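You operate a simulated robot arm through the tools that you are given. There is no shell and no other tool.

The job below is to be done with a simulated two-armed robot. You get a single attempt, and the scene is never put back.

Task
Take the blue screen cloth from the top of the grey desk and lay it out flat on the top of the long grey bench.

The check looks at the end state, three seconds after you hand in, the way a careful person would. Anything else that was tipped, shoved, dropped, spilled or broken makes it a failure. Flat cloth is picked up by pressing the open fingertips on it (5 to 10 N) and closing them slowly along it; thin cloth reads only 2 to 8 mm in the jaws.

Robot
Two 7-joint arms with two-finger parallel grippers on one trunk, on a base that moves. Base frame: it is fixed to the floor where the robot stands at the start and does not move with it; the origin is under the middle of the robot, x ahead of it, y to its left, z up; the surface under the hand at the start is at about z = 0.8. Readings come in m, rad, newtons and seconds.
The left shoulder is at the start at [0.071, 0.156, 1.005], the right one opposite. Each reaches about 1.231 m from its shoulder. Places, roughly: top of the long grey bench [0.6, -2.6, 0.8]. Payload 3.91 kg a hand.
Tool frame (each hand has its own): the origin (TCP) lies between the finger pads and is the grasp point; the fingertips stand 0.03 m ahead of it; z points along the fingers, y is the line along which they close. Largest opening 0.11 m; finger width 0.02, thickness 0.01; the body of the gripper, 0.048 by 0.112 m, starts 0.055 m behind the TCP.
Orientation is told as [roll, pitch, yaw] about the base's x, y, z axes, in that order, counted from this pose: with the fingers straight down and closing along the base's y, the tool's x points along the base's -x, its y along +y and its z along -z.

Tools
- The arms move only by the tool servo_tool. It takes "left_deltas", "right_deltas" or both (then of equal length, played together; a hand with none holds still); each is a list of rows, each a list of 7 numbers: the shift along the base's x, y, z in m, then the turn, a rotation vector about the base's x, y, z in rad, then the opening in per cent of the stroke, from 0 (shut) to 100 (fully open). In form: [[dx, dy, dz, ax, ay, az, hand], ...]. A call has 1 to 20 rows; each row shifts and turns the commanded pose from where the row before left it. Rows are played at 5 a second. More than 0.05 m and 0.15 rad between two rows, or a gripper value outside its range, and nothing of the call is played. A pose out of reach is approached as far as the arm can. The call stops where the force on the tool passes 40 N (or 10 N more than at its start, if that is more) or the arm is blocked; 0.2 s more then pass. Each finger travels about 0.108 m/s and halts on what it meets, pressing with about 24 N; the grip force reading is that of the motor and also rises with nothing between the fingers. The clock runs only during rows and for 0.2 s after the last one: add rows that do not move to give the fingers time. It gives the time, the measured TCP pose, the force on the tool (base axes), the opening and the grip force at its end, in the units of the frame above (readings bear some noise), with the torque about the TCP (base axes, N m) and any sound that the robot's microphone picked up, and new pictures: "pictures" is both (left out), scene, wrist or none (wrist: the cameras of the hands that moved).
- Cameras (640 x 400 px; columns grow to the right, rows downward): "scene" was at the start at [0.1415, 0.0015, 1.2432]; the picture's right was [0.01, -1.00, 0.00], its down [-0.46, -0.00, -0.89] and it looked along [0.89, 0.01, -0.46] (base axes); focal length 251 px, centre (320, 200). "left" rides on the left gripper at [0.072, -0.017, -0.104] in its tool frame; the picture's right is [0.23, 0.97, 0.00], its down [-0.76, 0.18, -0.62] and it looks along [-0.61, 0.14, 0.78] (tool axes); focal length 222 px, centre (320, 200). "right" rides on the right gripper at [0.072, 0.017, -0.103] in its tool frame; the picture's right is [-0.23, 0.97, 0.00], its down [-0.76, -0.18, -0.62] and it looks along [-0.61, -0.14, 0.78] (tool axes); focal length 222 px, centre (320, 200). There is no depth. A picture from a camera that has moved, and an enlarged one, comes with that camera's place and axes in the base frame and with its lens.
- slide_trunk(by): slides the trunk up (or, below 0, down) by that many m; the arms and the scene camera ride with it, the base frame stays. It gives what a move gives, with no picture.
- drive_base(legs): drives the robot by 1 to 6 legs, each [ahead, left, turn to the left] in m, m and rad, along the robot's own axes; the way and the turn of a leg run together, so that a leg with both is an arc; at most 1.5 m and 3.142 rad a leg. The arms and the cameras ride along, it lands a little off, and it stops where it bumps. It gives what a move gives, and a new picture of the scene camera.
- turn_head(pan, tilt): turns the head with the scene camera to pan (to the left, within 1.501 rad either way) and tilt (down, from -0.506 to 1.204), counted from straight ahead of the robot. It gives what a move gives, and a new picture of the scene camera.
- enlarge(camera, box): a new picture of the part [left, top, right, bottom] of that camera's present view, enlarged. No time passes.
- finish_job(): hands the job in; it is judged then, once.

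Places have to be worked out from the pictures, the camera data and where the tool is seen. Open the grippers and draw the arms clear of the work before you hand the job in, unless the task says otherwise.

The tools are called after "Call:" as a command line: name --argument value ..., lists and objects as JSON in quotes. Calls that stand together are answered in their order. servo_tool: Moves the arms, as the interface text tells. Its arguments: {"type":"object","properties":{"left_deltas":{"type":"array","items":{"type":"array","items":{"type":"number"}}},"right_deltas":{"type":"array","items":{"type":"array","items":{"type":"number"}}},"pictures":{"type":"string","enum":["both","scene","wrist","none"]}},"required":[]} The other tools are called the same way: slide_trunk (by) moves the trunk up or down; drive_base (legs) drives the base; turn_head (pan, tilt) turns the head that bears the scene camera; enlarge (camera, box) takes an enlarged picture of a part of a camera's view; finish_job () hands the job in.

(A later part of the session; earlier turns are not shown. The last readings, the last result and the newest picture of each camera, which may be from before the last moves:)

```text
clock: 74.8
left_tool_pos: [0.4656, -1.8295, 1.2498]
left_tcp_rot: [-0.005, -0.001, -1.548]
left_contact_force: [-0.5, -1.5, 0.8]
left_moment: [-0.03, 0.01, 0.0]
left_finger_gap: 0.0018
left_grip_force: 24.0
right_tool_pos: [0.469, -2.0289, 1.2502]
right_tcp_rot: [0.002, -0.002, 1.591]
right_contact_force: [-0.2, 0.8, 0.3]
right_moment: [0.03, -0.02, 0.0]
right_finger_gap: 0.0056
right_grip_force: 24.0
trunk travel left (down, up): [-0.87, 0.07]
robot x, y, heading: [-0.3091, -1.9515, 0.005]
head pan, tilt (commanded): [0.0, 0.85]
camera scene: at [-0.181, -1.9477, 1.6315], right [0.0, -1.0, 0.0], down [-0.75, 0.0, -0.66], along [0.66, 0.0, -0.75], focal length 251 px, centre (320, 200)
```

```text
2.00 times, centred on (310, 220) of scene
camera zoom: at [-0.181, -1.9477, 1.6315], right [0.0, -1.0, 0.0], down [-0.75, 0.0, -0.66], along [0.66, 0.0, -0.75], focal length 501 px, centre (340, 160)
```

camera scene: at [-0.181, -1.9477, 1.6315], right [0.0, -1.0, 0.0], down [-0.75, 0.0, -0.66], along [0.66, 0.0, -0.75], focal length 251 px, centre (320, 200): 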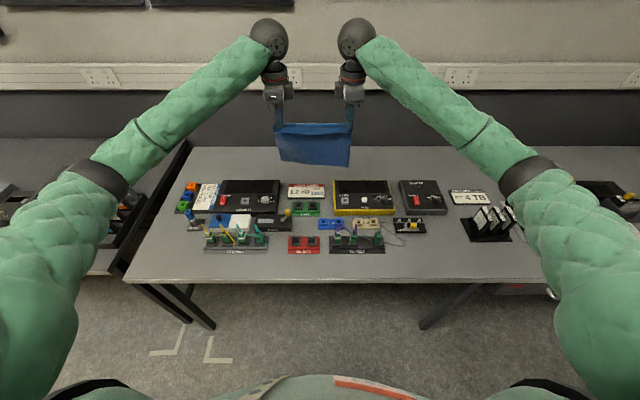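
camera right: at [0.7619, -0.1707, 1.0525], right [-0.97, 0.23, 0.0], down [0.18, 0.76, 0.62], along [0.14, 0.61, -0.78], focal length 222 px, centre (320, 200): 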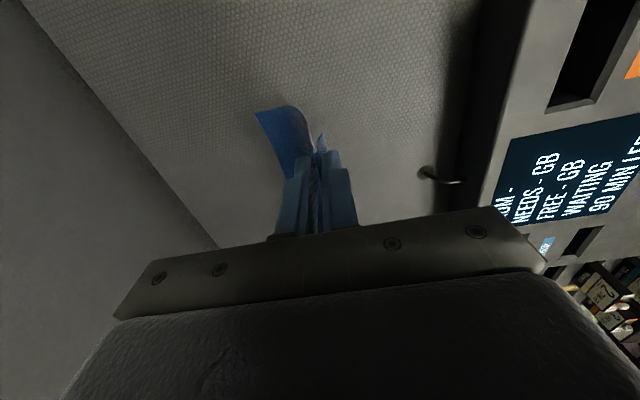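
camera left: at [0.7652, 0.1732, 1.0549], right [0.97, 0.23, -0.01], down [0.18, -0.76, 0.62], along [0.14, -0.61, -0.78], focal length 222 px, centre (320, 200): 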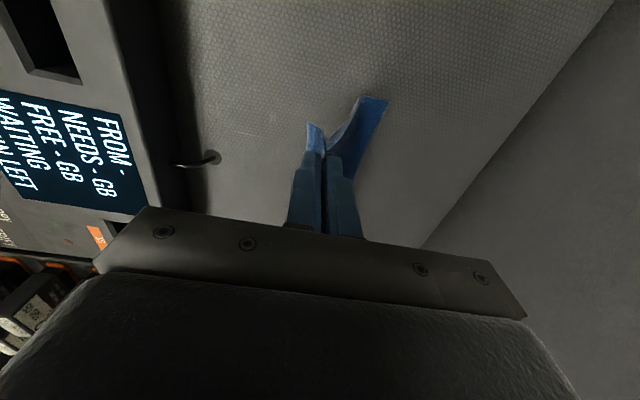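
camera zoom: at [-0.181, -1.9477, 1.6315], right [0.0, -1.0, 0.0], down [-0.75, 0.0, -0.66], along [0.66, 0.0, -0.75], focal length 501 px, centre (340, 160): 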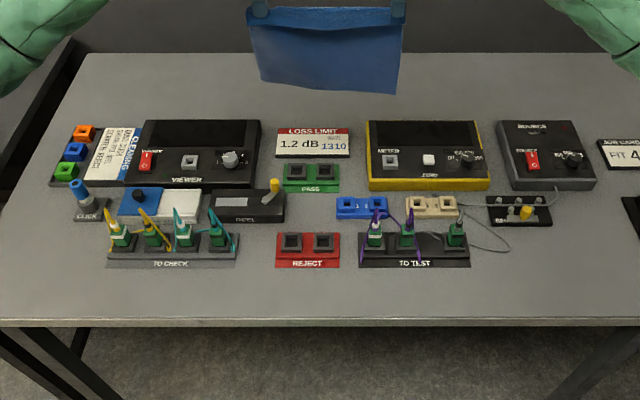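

The strip behind the kit measures x≈0.675–0.937 here, and the knee space below is open. I drive forward in two small steps, trimming the heading.

Call:
drive_base --legs '[[0.11, 0, -0.006]]'

Call:
drive_base --legs '[[0.11, 0, 0]]'

```text
clock: 76.0
left_tool_pos: [0.5757, -1.8362, 1.2511]
left_tcp_rot: [-0.006, -0.001, -1.557]
left_contact_force: [0.1, -1.6, -0.1]
left_moment: [-0.05, 0.01, -0.01]
left_finger_gap: 0.0019
left_grip_force: 24.4
right_tool_pos: [0.576, -2.0333, 1.2512]
right_tcp_rot: [0.002, -0.002, 1.584]
right_contact_force: [0.3, 0.6, 0.4]
right_moment: [0.01, 0.04, 0.01]
right_finger_gap: 0.0058
right_grip_force: 23.6
trunk travel left (down, up): [-0.87, 0.07]
robot x, y, heading: [-0.2041, -1.946, 0.0]
head pan, tilt (commanded): [0.0, 0.85]
camera scene: at [-0.0733, -1.9483, 1.6317], right [0.0, -1.0, 0.0], down [-0.75, 0.0, -0.66], along [0.66, 0.0, -0.75], focal length 251 px, centre (320, 200)
```

scene: 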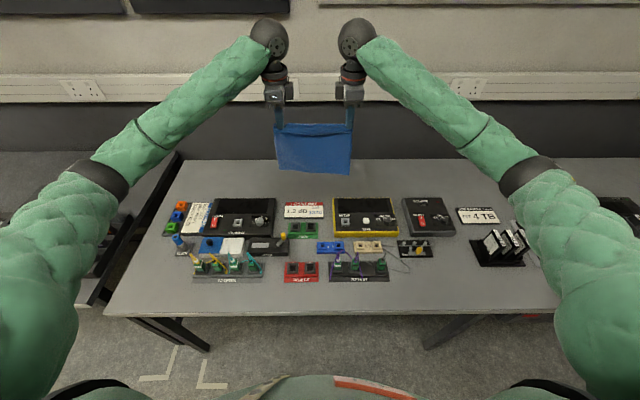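

```text
clock: 77.2
left_tool_pos: [0.6847, -1.8367, 1.2508]
left_tcp_rot: [-0.004, 0.001, -1.557]
left_contact_force: [-0.3, -1.1, -0.2]
left_moment: [-0.02, 0.01, 0.04]
left_finger_gap: 0.0021
left_grip_force: 24.1
right_tool_pos: [0.6852, -2.0364, 1.2522]
right_tcp_rot: [0.002, -0.002, 1.58]
right_contact_force: [-0.2, 0.9, 0.2]
right_moment: [0.02, 0.0, -0.01]
right_finger_gap: 0.0054
right_grip_force: 24.0
trunk travel left (down, up): [-0.87, 0.07]
robot x, y, heading: [-0.0912, -1.9458, -0.008]
head pan, tilt (commanded): [0.0, 0.85]
camera scene: at [0.0361, -1.9485, 1.6318], right [0.0, -1.0, 0.0], down [-0.75, 0.0, -0.66], along [0.66, 0.0, -0.75], focal length 251 px, centre (320, 200)
```

scene: 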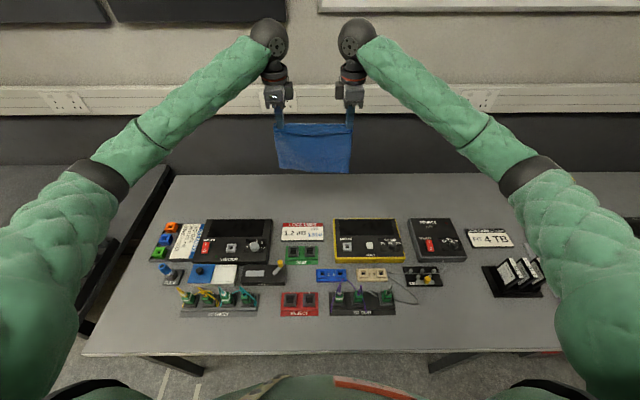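

The base is now at x≈−0.09 without bumping, and the strip is confirmed (kit ends ≤0.66, bench back edge ≈0.936, wall trunking at ≈1.01). I'll zoom in on the hanging cloth to see how it hangs relative to the fingertips.

Call:
enlarge --camera "scene" --box '[240, 60, 400, 200]'

Call:
enlarge --camera "left" --box '[160, 40, 480, 240]'

Call:
enlarge --camera "right" --box '[160, 40, 480, 240]'

```text
2.86 times, centred on (320, 130) of scene
camera zoom: at [0.0361, -1.9485, 1.6318], right [0.0, -1.0, 0.0], down [-0.75, 0.0, -0.66], along [0.66, 0.0, -0.75], focal length 716 px, centre (320, 400)
```

zoom: 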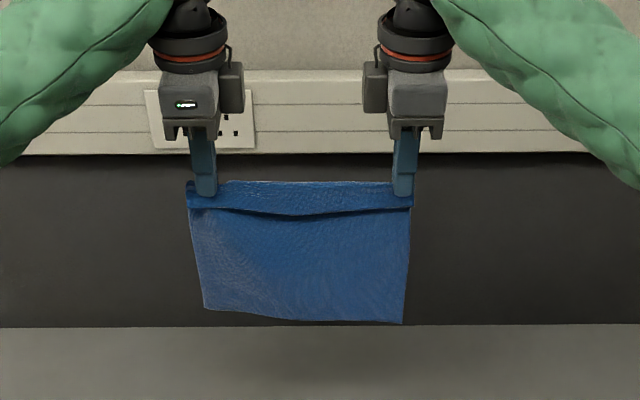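

```text
2.00 times, centred on (320, 140) of left
camera zoom: at [0.6683, -1.7645, 1.3563], right [0.97, 0.24, 0.0], down [0.19, -0.76, 0.62], along [0.15, -0.61, -0.78], focal length 444 px, centre (320, 320)
```

zoom: 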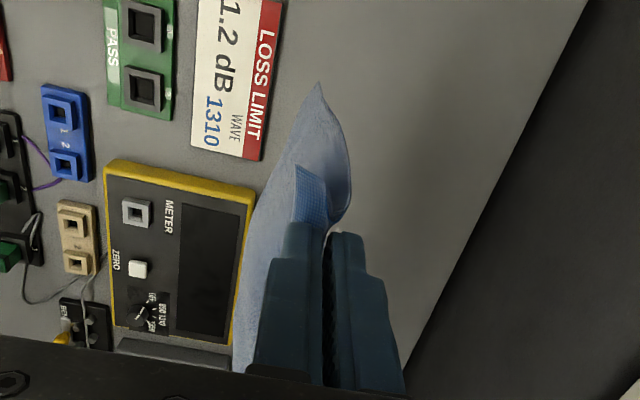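

```text
2.00 times, centred on (320, 140) of right
camera zoom: at [0.6678, -2.1088, 1.3551], right [-0.98, 0.22, 0.0], down [0.17, 0.76, 0.62], along [0.13, 0.61, -0.78], focal length 444 px, centre (320, 320)
```

zoom: 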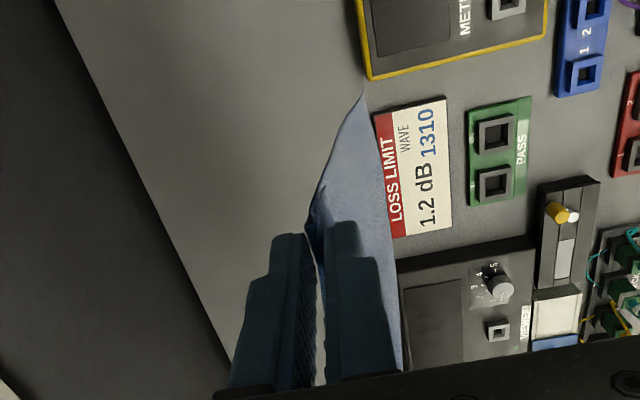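

The cloth hangs straight, about 0.168 m below the fingertips, with the short tail sticking out on the robot side. I carry it to x≈0.895 over the strip at tip height ≈0.23 above the bench, trimming yaw.

Call:
servo_tool --left_deltas '[[0.015, 0, -0.0136, 0, 0, -0.001, 0], [0.015, 0, -0.0136, 0, 0, -0.001, 0], [0.015, 0, -0.0136, 0, 0, -0.001, 0], [0.015, 0, -0.0136, 0, 0, -0.001, 0], [0.015, 0, -0.0136, 0, 0, -0.001, 0], [0.015, 0, -0.0136, 0, 0, -0.001, 0], [0.015, 0, -0.0136, 0, 0, -0.001, 0], [0.015, 0, -0.0136, 0, 0, -0.001, 0], [0.015, 0, -0.0136, 0, 0, -0.001, 0], [0.015, 0, -0.0136, 0, 0, -0.001, 0], [0.015, 0, -0.0136, 0, 0, -0.001, 0], [0.015, 0, -0.0136, 0, 0, -0.001, 0], [0.015, 0, -0.0136, 0, 0, 0, 0], [0.015, 0, -0.0136, 0, 0, 0, 0], [0, 0, 0, 0, 0, 0, 0], [0, 0, 0, 0, 0, 0, 0]]' --right_deltas '[[0.015, 0, -0.0137, 0, 0, -0.001, 0], [0.015, 0, -0.0137, 0, 0, -0.001, 0], [0.015, 0, -0.0137, 0, 0, -0.001, 0], [0.015, 0, -0.0137, 0, 0, -0.001, 0], [0.015, 0, -0.0137, 0, 0, -0.001, 0], [0.015, 0, -0.0137, 0, 0, -0.001, 0], [0.015, 0, -0.0137, 0, 0, -0.001, 0], [0.015, 0, -0.0137, 0, 0, -0.001, 0], [0.015, 0, -0.0137, 0, 0, -0.001, 0], [0.015, 0, -0.0137, 0, 0, -0.001, 0], [0.015, 0, -0.0137, 0, 0, 0, 0], [0.015, 0, -0.0137, 0, 0, 0, 0], [0.015, 0, -0.0137, 0, 0, 0, 0], [0.015, 0, -0.0137, 0, 0, 0, 0], [0, 0, 0, 0, 0, 0, 0], [0, 0, 0, 0, 0, 0, 0]]' --pictures "both"

```text
clock: 80.6
left_tool_pos: [0.8944, -1.8371, 1.0597]
left_tcp_rot: [-0.005, 0.001, -1.572]
left_contact_force: [-0.6, -2.3, 0.4]
left_moment: [-0.06, 0.0, 0.02]
left_finger_gap: 0.0018
left_grip_force: 24.1
right_tool_pos: [0.896, -2.0352, 1.0607]
right_tcp_rot: [0.001, -0.004, 1.571]
right_contact_force: [0.2, 0.9, -0.3]
right_moment: [0.03, 0.03, 0.01]
right_finger_gap: 0.002
right_grip_force: 23.8
trunk travel left (down, up): [-0.87, 0.07]
robot x, y, heading: [-0.0894, -1.95, -0.001]
head pan, tilt (commanded): [0.0, 0.85]
camera scene: at [0.0375, -1.9486, 1.6315], right [0.0, -1.0, 0.0], down [-0.75, 0.0, -0.66], along [0.66, 0.0, -0.75], focal length 251 px, centre (320, 200)
camera right: at [0.8782, -2.1084, 1.1642], right [-0.97, 0.23, 0.0], down [0.18, 0.76, 0.62], along [0.14, 0.61, -0.78], focal length 222 px, centre (320, 200)
camera left: at [0.8793, -1.7648, 1.1641], right [0.97, 0.23, -0.01], down [0.18, -0.76, 0.62], along [0.14, -0.61, -0.78], focal length 222 px, centre (320, 200)
```

scene: 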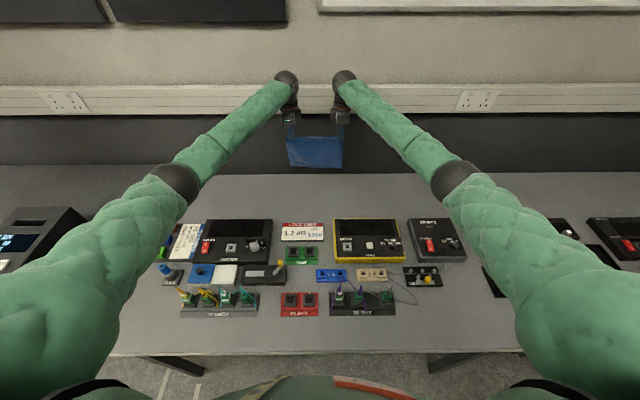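
right: 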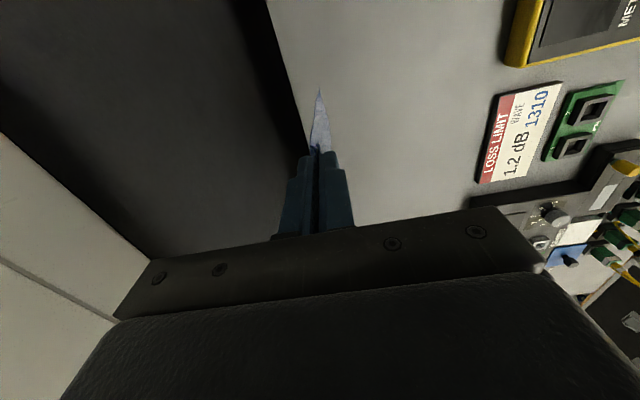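
left: 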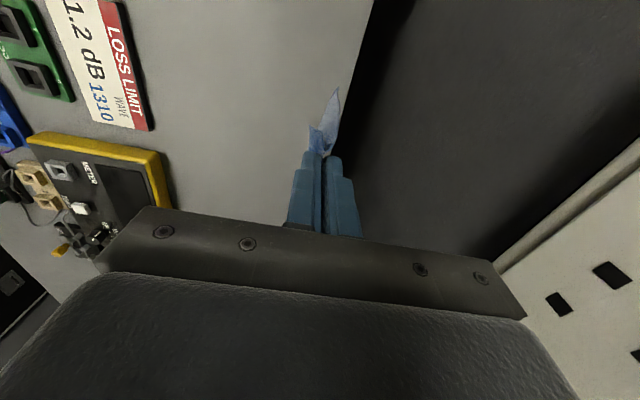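

The right gap dropped from 5.5 to 2.0 mm, so something shifted in the right pinch. I zoom to see whether the right hand still holds well.

Call:
enlarge --camera "scene" --box '[260, 70, 380, 180]'

Call:
enlarge --camera "right" --box '[220, 60, 420, 240]'

Call:
enlarge --camera "left" --box '[220, 60, 420, 240]'

```text
3.64 times, centred on (320, 125) of scene
camera zoom: at [0.0375, -1.9486, 1.6315], right [0.0, -1.0, 0.0], down [-0.75, 0.0, -0.66], along [0.66, 0.0, -0.75], focal length 912 px, centre (320, 473)
```

zoom: 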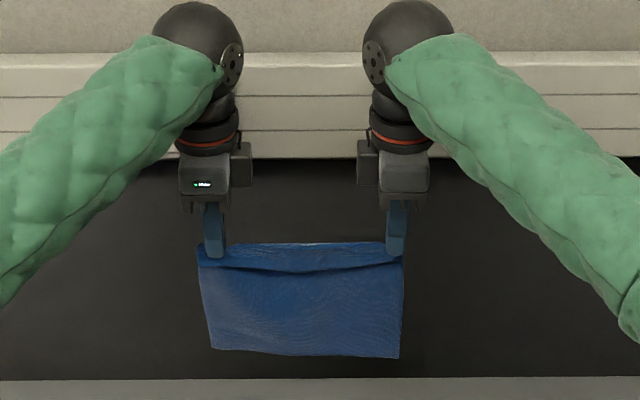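

```text
2.22 times, centred on (320, 150) of right
camera zoom: at [0.8782, -2.1084, 1.1642], right [-0.97, 0.23, 0.0], down [0.18, 0.76, 0.62], along [0.14, 0.61, -0.78], focal length 494 px, centre (320, 311)
```

zoom: 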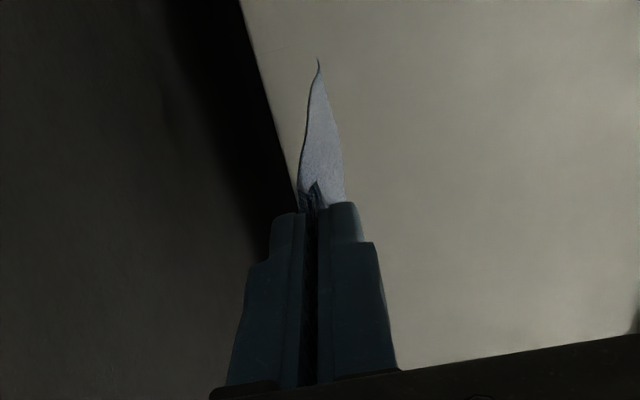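

```text
2.22 times, centred on (320, 150) of left
camera zoom: at [0.8793, -1.7648, 1.1641], right [0.97, 0.23, -0.01], down [0.18, -0.76, 0.62], along [0.14, -0.61, -0.78], focal length 494 px, centre (320, 311)
```

zoom: 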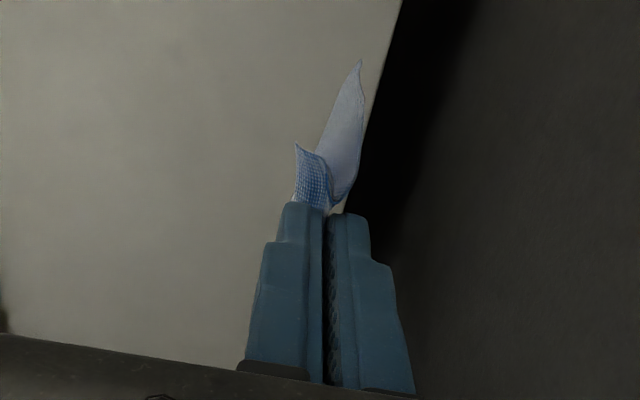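

The right pinch settled to a single fold but still holds level with the left. I lower until the free edge is just above the bench (tips ≈0.17 above it) and check.

Call:
servo_tool --left_deltas '[[0, 0, -0.01, 0, 0, 0, 0], [0, 0, -0.01, 0, 0, 0, 0], [0, 0, -0.01, 0, 0, 0, 0], [0, 0, -0.01, 0, 0, 0, 0], [0, 0, -0.01, 0, 0, 0, 0], [0, 0, -0.01, 0, 0, 0, 0], [0, 0, 0, 0, 0, 0, 0]]' --right_deltas '[[0, 0, -0.01, 0, 0, 0, 0], [0, 0, -0.01, 0, 0, 0, 0], [0, 0, -0.01, 0, 0, 0, 0], [0, 0, -0.01, 0, 0, 0, 0], [0, 0, -0.01, 0, 0, 0, 0], [0, 0, -0.01, 0, 0, 0, 0], [0, 0, 0, 0, 0, 0, 0]]' --pictures "both"

Call:
enlarge --camera "scene" --box '[260, 80, 380, 190]'

```text
clock: 82.2
left_tool_pos: [0.896, -1.8382, 1.0001]
left_tcp_rot: [-0.005, 0.0, -1.571]
left_contact_force: [-0.1, -2.2, -0.2]
left_moment: [-0.05, 0.01, 0.02]
left_finger_gap: 0.0022
left_grip_force: 24.2
right_tool_pos: [0.8945, -2.0369, 1.0]
right_tcp_rot: [0.003, -0.002, 1.57]
right_contact_force: [-0.3, 1.6, -0.6]
right_moment: [0.04, 0.0, 0.03]
right_finger_gap: 0.002
right_grip_force: 24.2
trunk travel left (down, up): [-0.87, 0.07]
robot x, y, heading: [-0.089, -1.9452, -0.008]
head pan, tilt (commanded): [0.0, 0.85]
camera scene: at [0.0371, -1.9486, 1.6315], right [0.0, -1.0, 0.0], down [-0.75, 0.0, -0.66], along [0.66, 0.0, -0.75], focal length 251 px, centre (320, 200)
camera right: at [0.8772, -2.1089, 1.1026], right [-0.97, 0.23, 0.0], down [0.18, 0.76, 0.62], along [0.14, 0.61, -0.78], focal length 222 px, centre (320, 200)
camera left: at [0.88, -1.7652, 1.1047], right [0.97, 0.23, -0.01], down [0.18, -0.76, 0.62], along [0.14, -0.61, -0.78], focal length 222 px, centre (320, 200)
```

scene: 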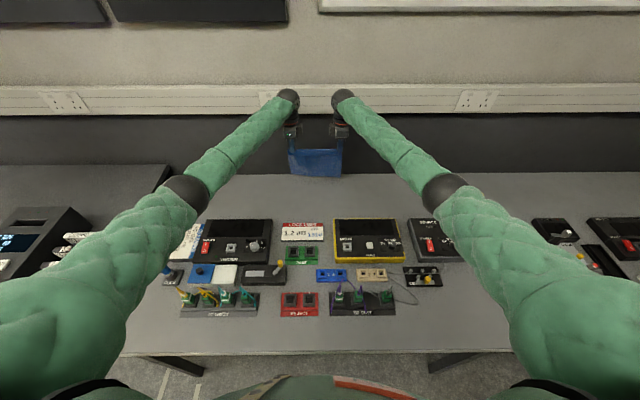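
right: 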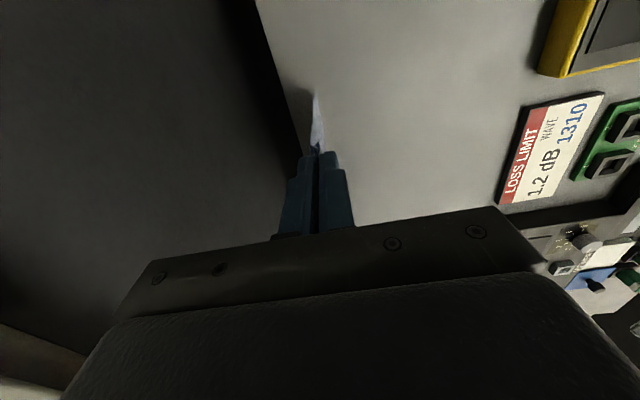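
left: 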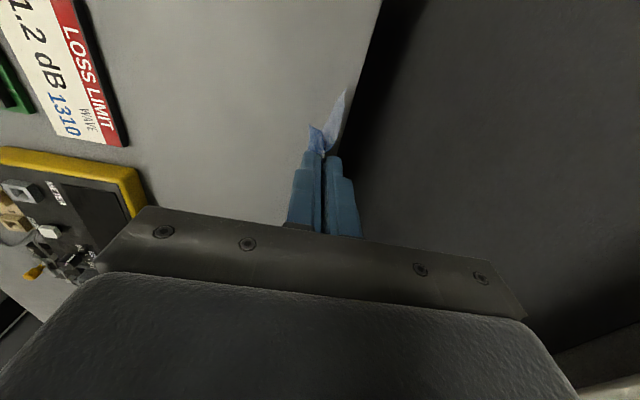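

```text
3.64 times, centred on (320, 135) of scene
camera zoom: at [0.0371, -1.9486, 1.6315], right [0.0, -1.0, 0.0], down [-0.75, 0.0, -0.66], along [0.66, 0.0, -0.75], focal length 912 px, centre (320, 436)
```

zoom: 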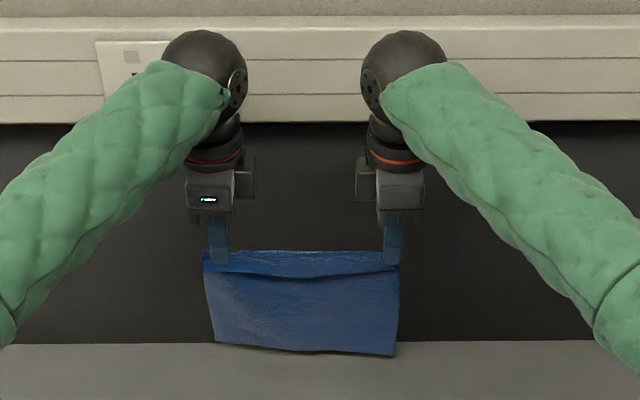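

The free edge is 1–2 cm above the bench at x≈0.90–0.92. I start the lay-down: touch down and draw both hands toward the robot while lowering along an arc, pausing half-way to look.

Call:
servo_tool --left_deltas '[[-0.006, 0, -0.008, 0, 0, 0, 0], [-0.01, 0, -0.008, 0, 0, 0, 0], [-0.016, 0, -0.005, 0, 0, 0, 0], [-0.0175, 0, -0.004, 0, 0, 0, 0], [-0.0115, 0, -0.0075, 0, 0, 0, 0], [-0.0115, 0, -0.0075, 0, 0, 0, 0], [-0.0086, 0, -0.0075, 0, 0, 0, 0], [-0.0086, 0, -0.0075, 0, 0, 0, 0], [0, 0, 0, 0, 0, 0, 0]]' --right_deltas '[[-0.006, 0, -0.008, 0, 0, 0, 0], [-0.01, 0, -0.008, 0, 0, 0, 0], [-0.016, 0, -0.005, 0, 0, 0, 0], [-0.0175, 0, -0.004, 0, 0, 0, 0], [-0.0115, 0, -0.0075, 0, 0, 0, 0], [-0.0115, 0, -0.0075, 0, 0, 0, 0], [-0.0086, 0, -0.0075, 0, 0, 0, 0], [-0.0086, 0, -0.0075, 0, 0, 0, 0], [0, 0, 0, 0, 0, 0, 0]]' --pictures "both"

Call:
enlarge --camera "scene" --box '[250, 100, 390, 220]'

```text
clock: 84.2
left_tool_pos: [0.8054, -1.8372, 0.9443]
left_tcp_rot: [-0.005, 0.0, -1.57]
left_contact_force: [-0.8, -2.3, 0.1]
left_moment: [-0.07, -0.01, -0.03]
left_finger_gap: 0.0019
left_grip_force: 23.7
right_tool_pos: [0.8072, -2.0362, 0.9442]
right_tcp_rot: [0.002, -0.002, 1.571]
right_contact_force: [-0.1, 3.0, -0.3]
right_moment: [0.1, 0.0, -0.02]
right_finger_gap: 0.0021
right_grip_force: 23.9
trunk travel left (down, up): [-0.87, 0.07]
robot x, y, heading: [-0.093, -1.9508, -0.007]
head pan, tilt (commanded): [0.0, 0.85]
camera scene: at [0.0374, -1.9488, 1.6315], right [0.0, -1.0, 0.0], down [-0.75, 0.0, -0.66], along [0.66, 0.0, -0.75], focal length 251 px, centre (320, 200)
camera right: at [0.7888, -2.1092, 1.0478], right [-0.97, 0.23, 0.0], down [0.18, 0.76, 0.62], along [0.14, 0.61, -0.78], focal length 222 px, centre (320, 200)
camera left: at [0.7903, -1.7643, 1.0495], right [0.97, 0.23, -0.01], down [0.18, -0.76, 0.62], along [0.14, -0.61, -0.78], focal length 222 px, centre (320, 200)
```

scene: 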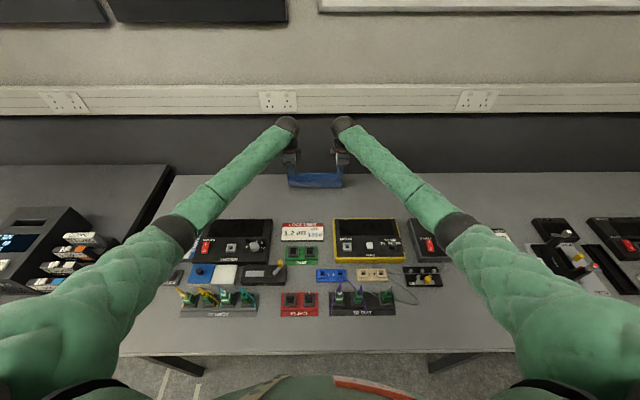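
right: 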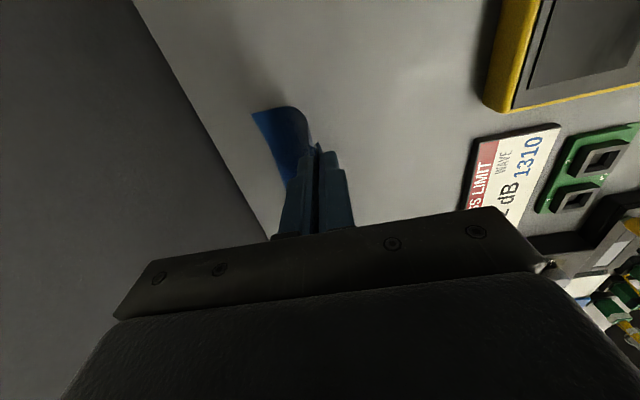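
left: 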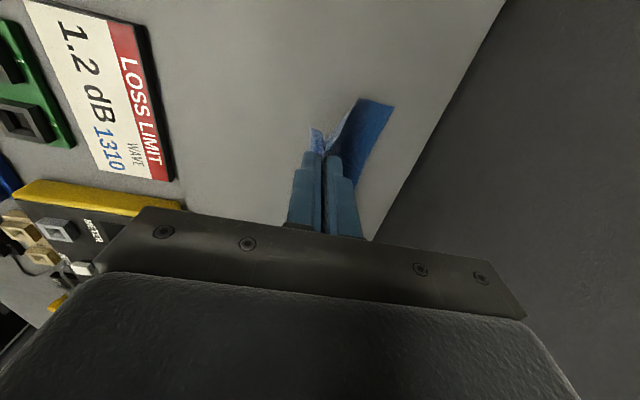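

```text
3.33 times, centred on (320, 160) of scene
camera zoom: at [0.0374, -1.9488, 1.6315], right [0.0, -1.0, 0.0], down [-0.75, 0.0, -0.66], along [0.66, 0.0, -0.75], focal length 836 px, centre (320, 333)
```

zoom: 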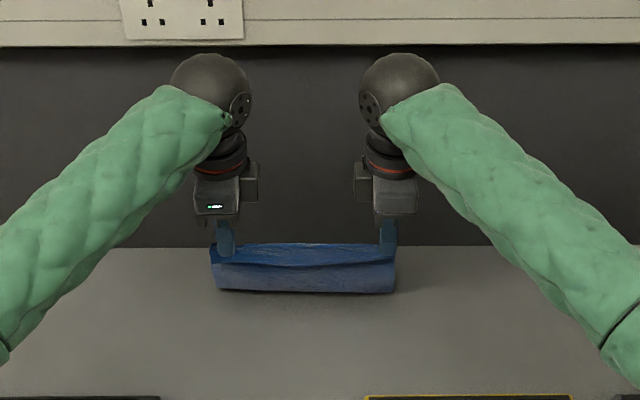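

The far edge is down and straight at x≈0.878 (corners y≈−1.814 and −2.051), trailing properly. I continue the arc down to tips ≈4 cm above the bench.

Call:
servo_tool --left_deltas '[[-0.0135, 0, -0.0072, 0, 0, 0, 0], [-0.0135, 0, -0.0072, 0, 0, 0, 0], [-0.0124, 0, -0.015, 0, 0, 0, 0], [-0.0109, 0, -0.015, 0, 0, 0, 0], [-0.0099, 0, -0.015, 0, 0, 0, 0], [-0.0088, 0, -0.015, 0, 0, 0, 0], [0, 0, 0, 0, 0, 0, 0]]' --right_deltas '[[-0.0135, 0, -0.0072, 0, 0, 0, 0], [-0.0135, 0, -0.0072, 0, 0, 0, 0], [-0.0124, 0, -0.015, 0, 0, 0, 0], [-0.0109, 0, -0.015, 0, 0, 0, 0], [-0.0099, 0, -0.015, 0, 0, 0, 0], [-0.0088, 0, -0.015, 0, 0, 0, 0], [0, 0, 0, 0, 0, 0, 0]]' --pictures "both"

Call:
enlarge --camera "scene" --box '[250, 120, 390, 240]'

Call:
enlarge --camera "right" --box '[180, 60, 420, 240]'

Call:
enlarge --camera "left" --box '[220, 60, 460, 240]'

```text
clock: 85.8
left_tool_pos: [0.7366, -1.8371, 0.8699]
left_tcp_rot: [-0.005, 0.0, -1.57]
left_contact_force: [0.1, -1.3, -1.0]
left_moment: [-0.02, 0.0, -0.01]
left_finger_gap: 0.0018
left_grip_force: 24.3
right_tool_pos: [0.7363, -2.036, 0.8708]
right_tcp_rot: [0.002, -0.003, 1.571]
right_contact_force: [0.5, 1.1, -0.1]
right_moment: [0.03, 0.02, 0.03]
right_finger_gap: 0.0019
right_grip_force: 24.0
trunk travel left (down, up): [-0.87, 0.07]
robot x, y, heading: [-0.0907, -1.9454, -0.004]
head pan, tilt (commanded): [0.0, 0.85]
camera scene: at [0.0373, -1.9487, 1.6315], right [0.0, -1.0, 0.0], down [-0.75, 0.0, -0.66], along [0.66, 0.0, -0.75], focal length 251 px, centre (320, 200)
camera right: at [0.7188, -2.1084, 0.9744], right [-0.97, 0.23, 0.0], down [0.18, 0.76, 0.62], along [0.14, 0.61, -0.78], focal length 222 px, centre (320, 200)
camera left: at [0.7213, -1.7648, 0.9745], right [0.97, 0.23, 0.0], down [0.18, -0.76, 0.62], along [0.14, -0.61, -0.78], focal length 222 px, centre (320, 200)
```

scene: 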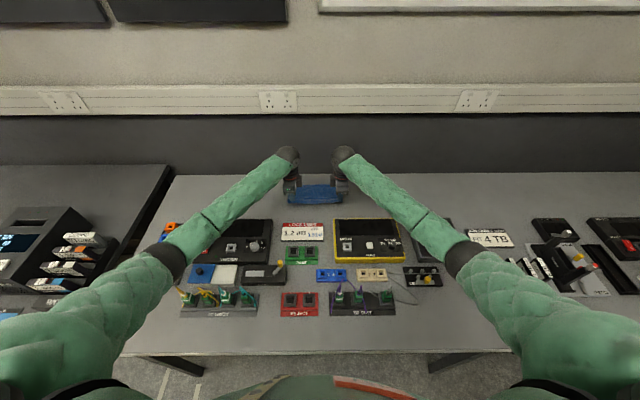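
right: 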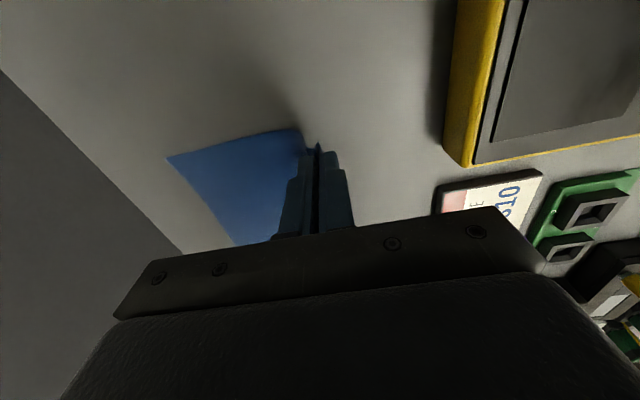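
left: 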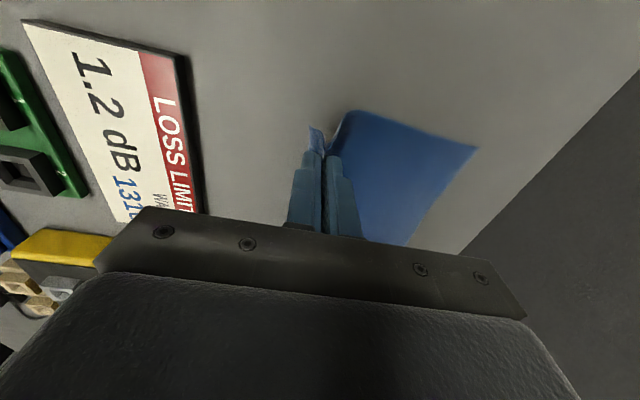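

```text
3.33 times, centred on (320, 180) of scene
camera zoom: at [0.0373, -1.9487, 1.6315], right [0.0, -1.0, 0.0], down [-0.75, 0.0, -0.66], along [0.66, 0.0, -0.75], focal length 836 px, centre (320, 267)
```

zoom: 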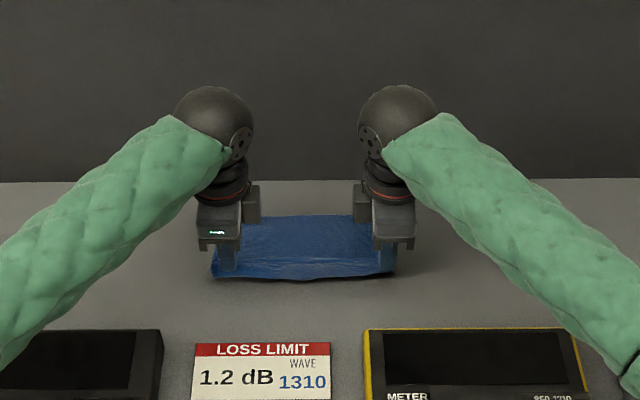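

```text
2.22 times, centred on (300, 150) of right
camera zoom: at [0.7188, -2.1084, 0.9744], right [-0.97, 0.23, 0.0], down [0.18, 0.76, 0.62], along [0.14, 0.61, -0.78], focal length 494 px, centre (364, 311)
```

zoom: 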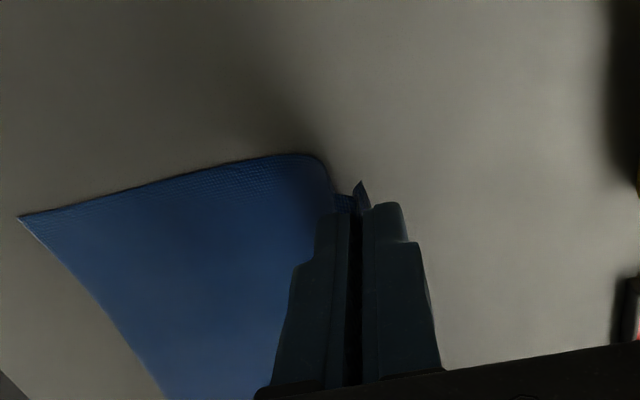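

```text
2.22 times, centred on (340, 150) of left
camera zoom: at [0.7213, -1.7648, 0.9745], right [0.97, 0.23, 0.0], down [0.18, -0.76, 0.62], along [0.14, -0.61, -0.78], focal length 494 px, centre (276, 311)
```

zoom: 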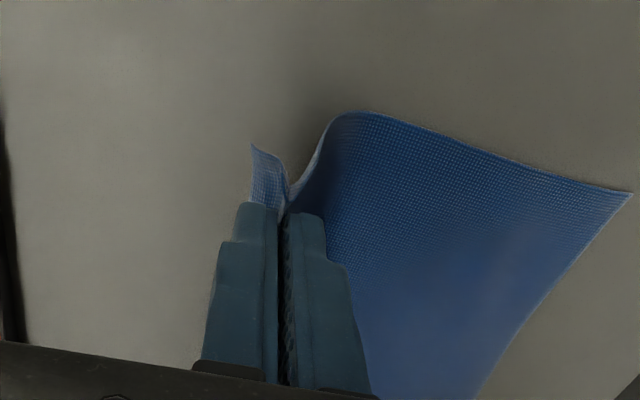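

The far edge lies straight at x≈0.871 and the panel is nearly down. I pull gently taut toward the robot, then lower with a slight move back so the short tail spreads outward.

Call:
servo_tool --left_deltas '[[-0.007, 0, -0.001, 0, 0, 0, 0], [-0.007, 0, -0.001, 0, 0, 0, 0], [-0.006, 0, -0.001, 0, 0, 0, 0], [0, 0, -0.006, 0, 0, 0, 0], [0.001, 0, -0.006, 0, 0, 0, 0], [0.0015, 0, -0.006, 0, 0, 0, 0], [0.0015, 0, -0.005, 0, 0, 0, 0], [0.001, 0, -0.004, 0, 0, 0, 0], [0, 0, -0.002, 0, 0, 0, 0], [0, 0, 0, 0, 0, 0, 0]]' --right_deltas '[[-0.007, 0, -0.001, 0, 0, 0, 0], [-0.007, 0, -0.001, 0, 0, 0, 0], [-0.006, 0, -0.001, 0, 0, 0, 0], [0, 0, -0.006, 0, 0, 0, 0], [0.001, 0, -0.006, 0, 0, 0, 0], [0.0015, 0, -0.006, 0, 0, 0, 0], [0.0015, 0, -0.005, 0, 0, 0, 0], [0.001, 0, -0.004, 0, 0, 0, 0], [0, 0, -0.003, 0, 0, 0, 0], [0, 0, 0, 0, 0, 0, 0]]' --pictures "both"

Call:
enlarge --camera "scene" --box '[250, 120, 390, 240]'

Call:
enlarge --camera "right" --box '[180, 60, 420, 240]'

Call:
enlarge --camera "left" --box '[220, 60, 460, 240]'

```text
clock: 88.0
left_tool_pos: [0.7216, -1.8365, 0.8385]
left_tcp_rot: [-0.004, 0.001, -1.572]
left_contact_force: [-0.2, -1.4, -0.2]
left_moment: [-0.05, 0.01, -0.02]
left_finger_gap: 0.002
left_grip_force: 23.5
right_tool_pos: [0.7201, -2.0364, 0.838]
right_tcp_rot: [0.001, -0.002, 1.57]
right_contact_force: [0.4, 1.6, 1.9]
right_moment: [0.08, 0.0, 0.01]
right_finger_gap: 0.0019
right_grip_force: 24.5
trunk travel left (down, up): [-0.87, 0.07]
robot x, y, heading: [-0.0879, -1.9511, -0.005]
head pan, tilt (commanded): [0.0, 0.85]
camera scene: at [0.037, -1.9486, 1.6315], right [0.0, -1.0, 0.0], down [-0.75, 0.0, -0.66], along [0.66, 0.0, -0.75], focal length 251 px, centre (320, 200)
camera right: at [0.7032, -2.1087, 0.9405], right [-0.97, 0.23, 0.0], down [0.18, 0.76, 0.62], along [0.14, 0.61, -0.78], focal length 222 px, centre (320, 200)
camera left: at [0.706, -1.7644, 0.9439], right [0.97, 0.23, -0.01], down [0.18, -0.76, 0.62], along [0.14, -0.61, -0.78], focal length 222 px, centre (320, 200)
```

scene: 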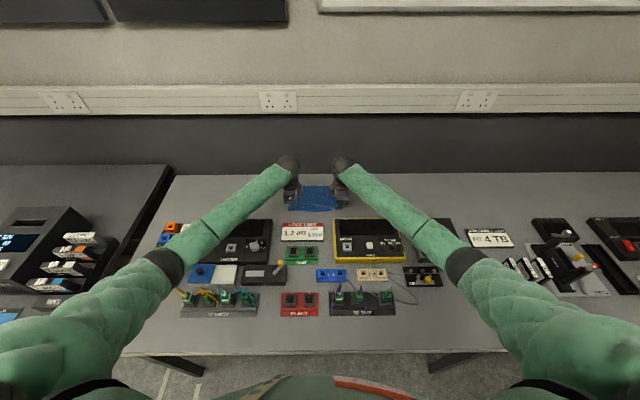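
right: 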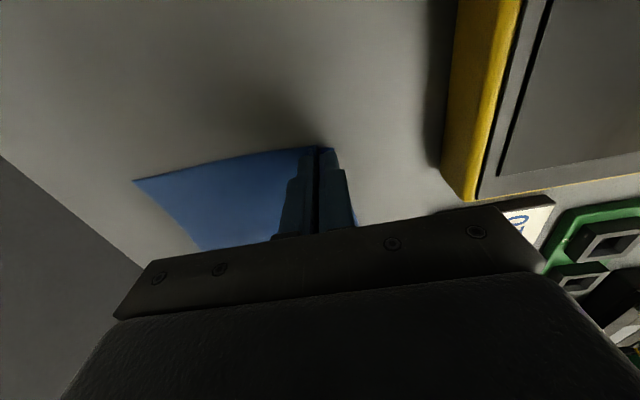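
left: 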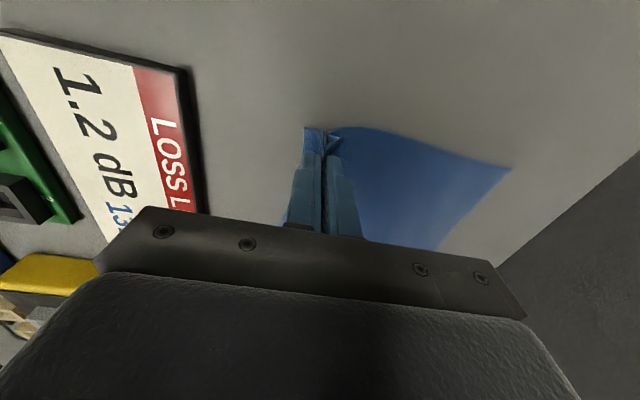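

```text
3.33 times, centred on (320, 180) of scene
camera zoom: at [0.037, -1.9486, 1.6315], right [0.0, -1.0, 0.0], down [-0.75, 0.0, -0.66], along [0.66, 0.0, -0.75], focal length 836 px, centre (320, 267)
```

zoom: 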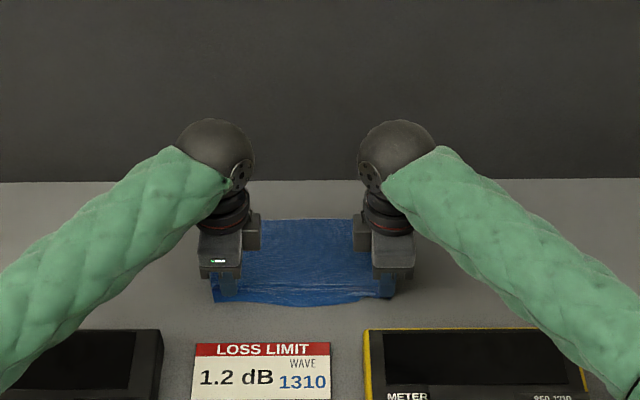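

```text
2.22 times, centred on (300, 150) of right
camera zoom: at [0.7032, -2.1087, 0.9405], right [-0.97, 0.23, 0.0], down [0.18, 0.76, 0.62], along [0.14, 0.61, -0.78], focal length 494 px, centre (364, 311)
```

zoom: 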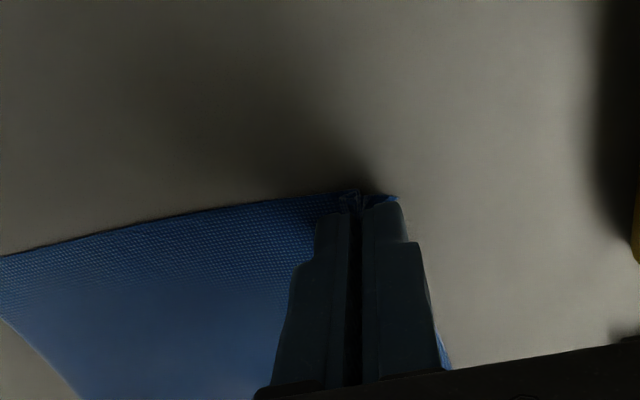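

```text
2.22 times, centred on (340, 150) of left
camera zoom: at [0.706, -1.7644, 0.9439], right [0.97, 0.23, -0.01], down [0.18, -0.76, 0.62], along [0.14, -0.61, -0.78], focal length 494 px, centre (276, 311)
```

zoom: 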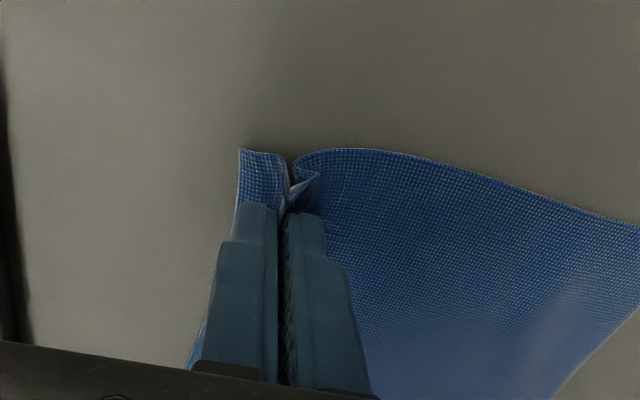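

The cloth lies flat with the tail outward; near edge ≈0.70, far edge ≈0.865. I open both jaws slowly to release the folds in place.

Call:
servo_tool --left_deltas '[[0, 0, -0.002, 0, 0, 0, 0], [0, 0, 0, 0, 0, 0, 4], [0, 0, 0, 0, 0, 0, 8], [0, 0, 0, 0, 0, 0, 12], [0, 0, 0, 0, 0, 0, 16], [0, 0, 0, 0, 0, 0, 20], [0, 0, 0, 0, 0, 0, 20], [0, 0, 0, 0, 0, 0, 20]]' --right_deltas '[[0, 0, 0, 0, 0, 0, 0], [0, 0, 0, 0, 0, 0, 4], [0, 0, 0, 0, 0, 0, 8], [0, 0, 0, 0, 0, 0, 12], [0, 0, 0, 0, 0, 0, 16], [0, 0, 0, 0, 0, 0, 20], [0, 0, 0, 0, 0, 0, 20], [0, 0, 0, 0, 0, 0, 20]]' --pictures "wrist"

Call:
enlarge --camera "right" --box '[180, 60, 420, 240]'

Call:
enlarge --camera "left" --box '[220, 60, 460, 240]'

Call:
enlarge --camera "scene" --box '[250, 120, 390, 240]'

```text
clock: 89.8
left_tool_pos: [0.7214, -1.837, 0.8372]
left_tcp_rot: [-0.005, 0.001, -1.571]
left_contact_force: [0.0, 0.5, 0.6]
left_moment: [0.02, 0.04, 0.03]
left_finger_gap: 0.022
left_grip_force: 0.0
right_tool_pos: [0.7199, -2.0362, 0.8363]
right_tcp_rot: [0.002, -0.002, 1.571]
right_contact_force: [0.0, 0.4, -0.5]
right_moment: [0.01, 0.01, 0.0]
right_finger_gap: 0.0219
right_grip_force: 0.0
trunk travel left (down, up): [-0.87, 0.07]
robot x, y, heading: [-0.0909, -1.9449, -0.002]
head pan, tilt (commanded): [0.0, 0.85]
camera right: at [0.7032, -2.1087, 0.9405], right [-0.97, 0.23, 0.0], down [0.18, 0.76, 0.62], along [0.14, 0.61, -0.78], focal length 222 px, centre (320, 200)
camera left: at [0.7062, -1.7642, 0.942], right [0.97, 0.23, -0.01], down [0.18, -0.76, 0.62], along [0.14, -0.61, -0.78], focal length 222 px, centre (320, 200)
```

right: 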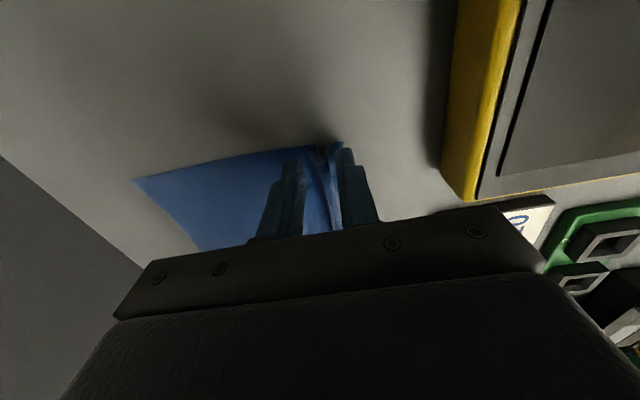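
left: 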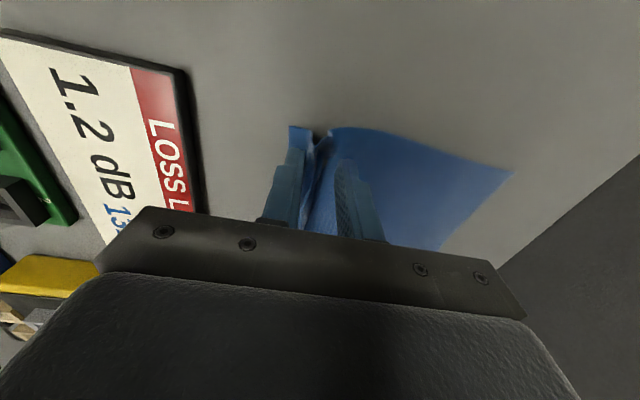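

```text
2.22 times, centred on (300, 150) of right
camera zoom: at [0.7032, -2.1087, 0.9405], right [-0.97, 0.23, 0.0], down [0.18, 0.76, 0.62], along [0.14, 0.61, -0.78], focal length 494 px, centre (364, 311)
```

zoom: 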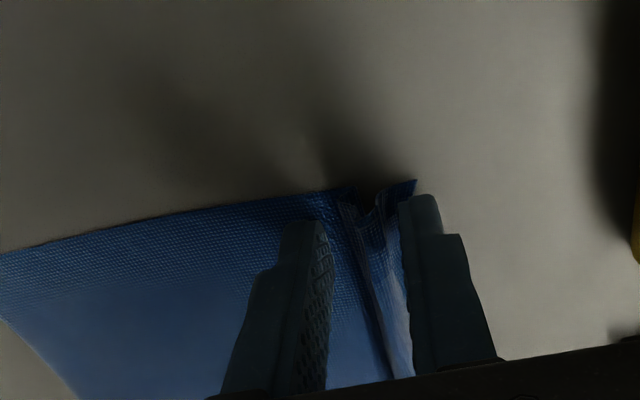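

```text
2.22 times, centred on (340, 150) of left
camera zoom: at [0.7062, -1.7642, 0.942], right [0.97, 0.23, -0.01], down [0.18, -0.76, 0.62], along [0.14, -0.61, -0.78], focal length 494 px, centre (276, 311)
```

zoom: 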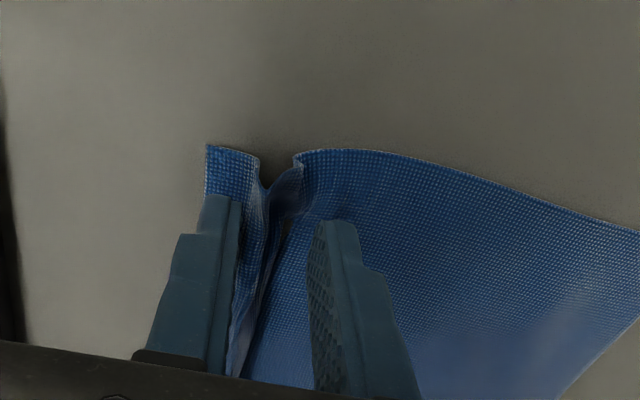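

```text
3.33 times, centred on (320, 180) of scene
camera zoom: at [0.0371, -1.9486, 1.6315], right [0.0, -1.0, 0.0], down [-0.75, 0.0, -0.66], along [0.66, 0.0, -0.75], focal length 836 px, centre (320, 267)
```

zoom: 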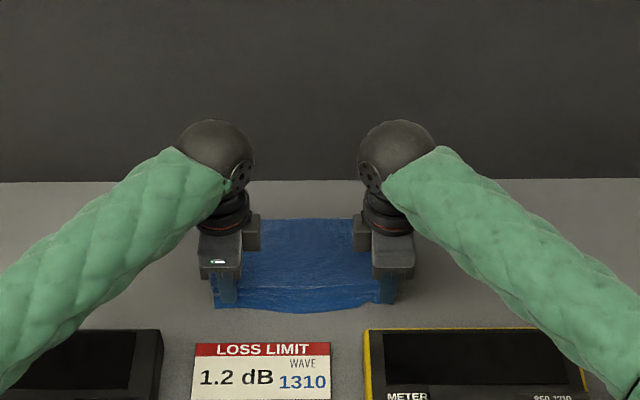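

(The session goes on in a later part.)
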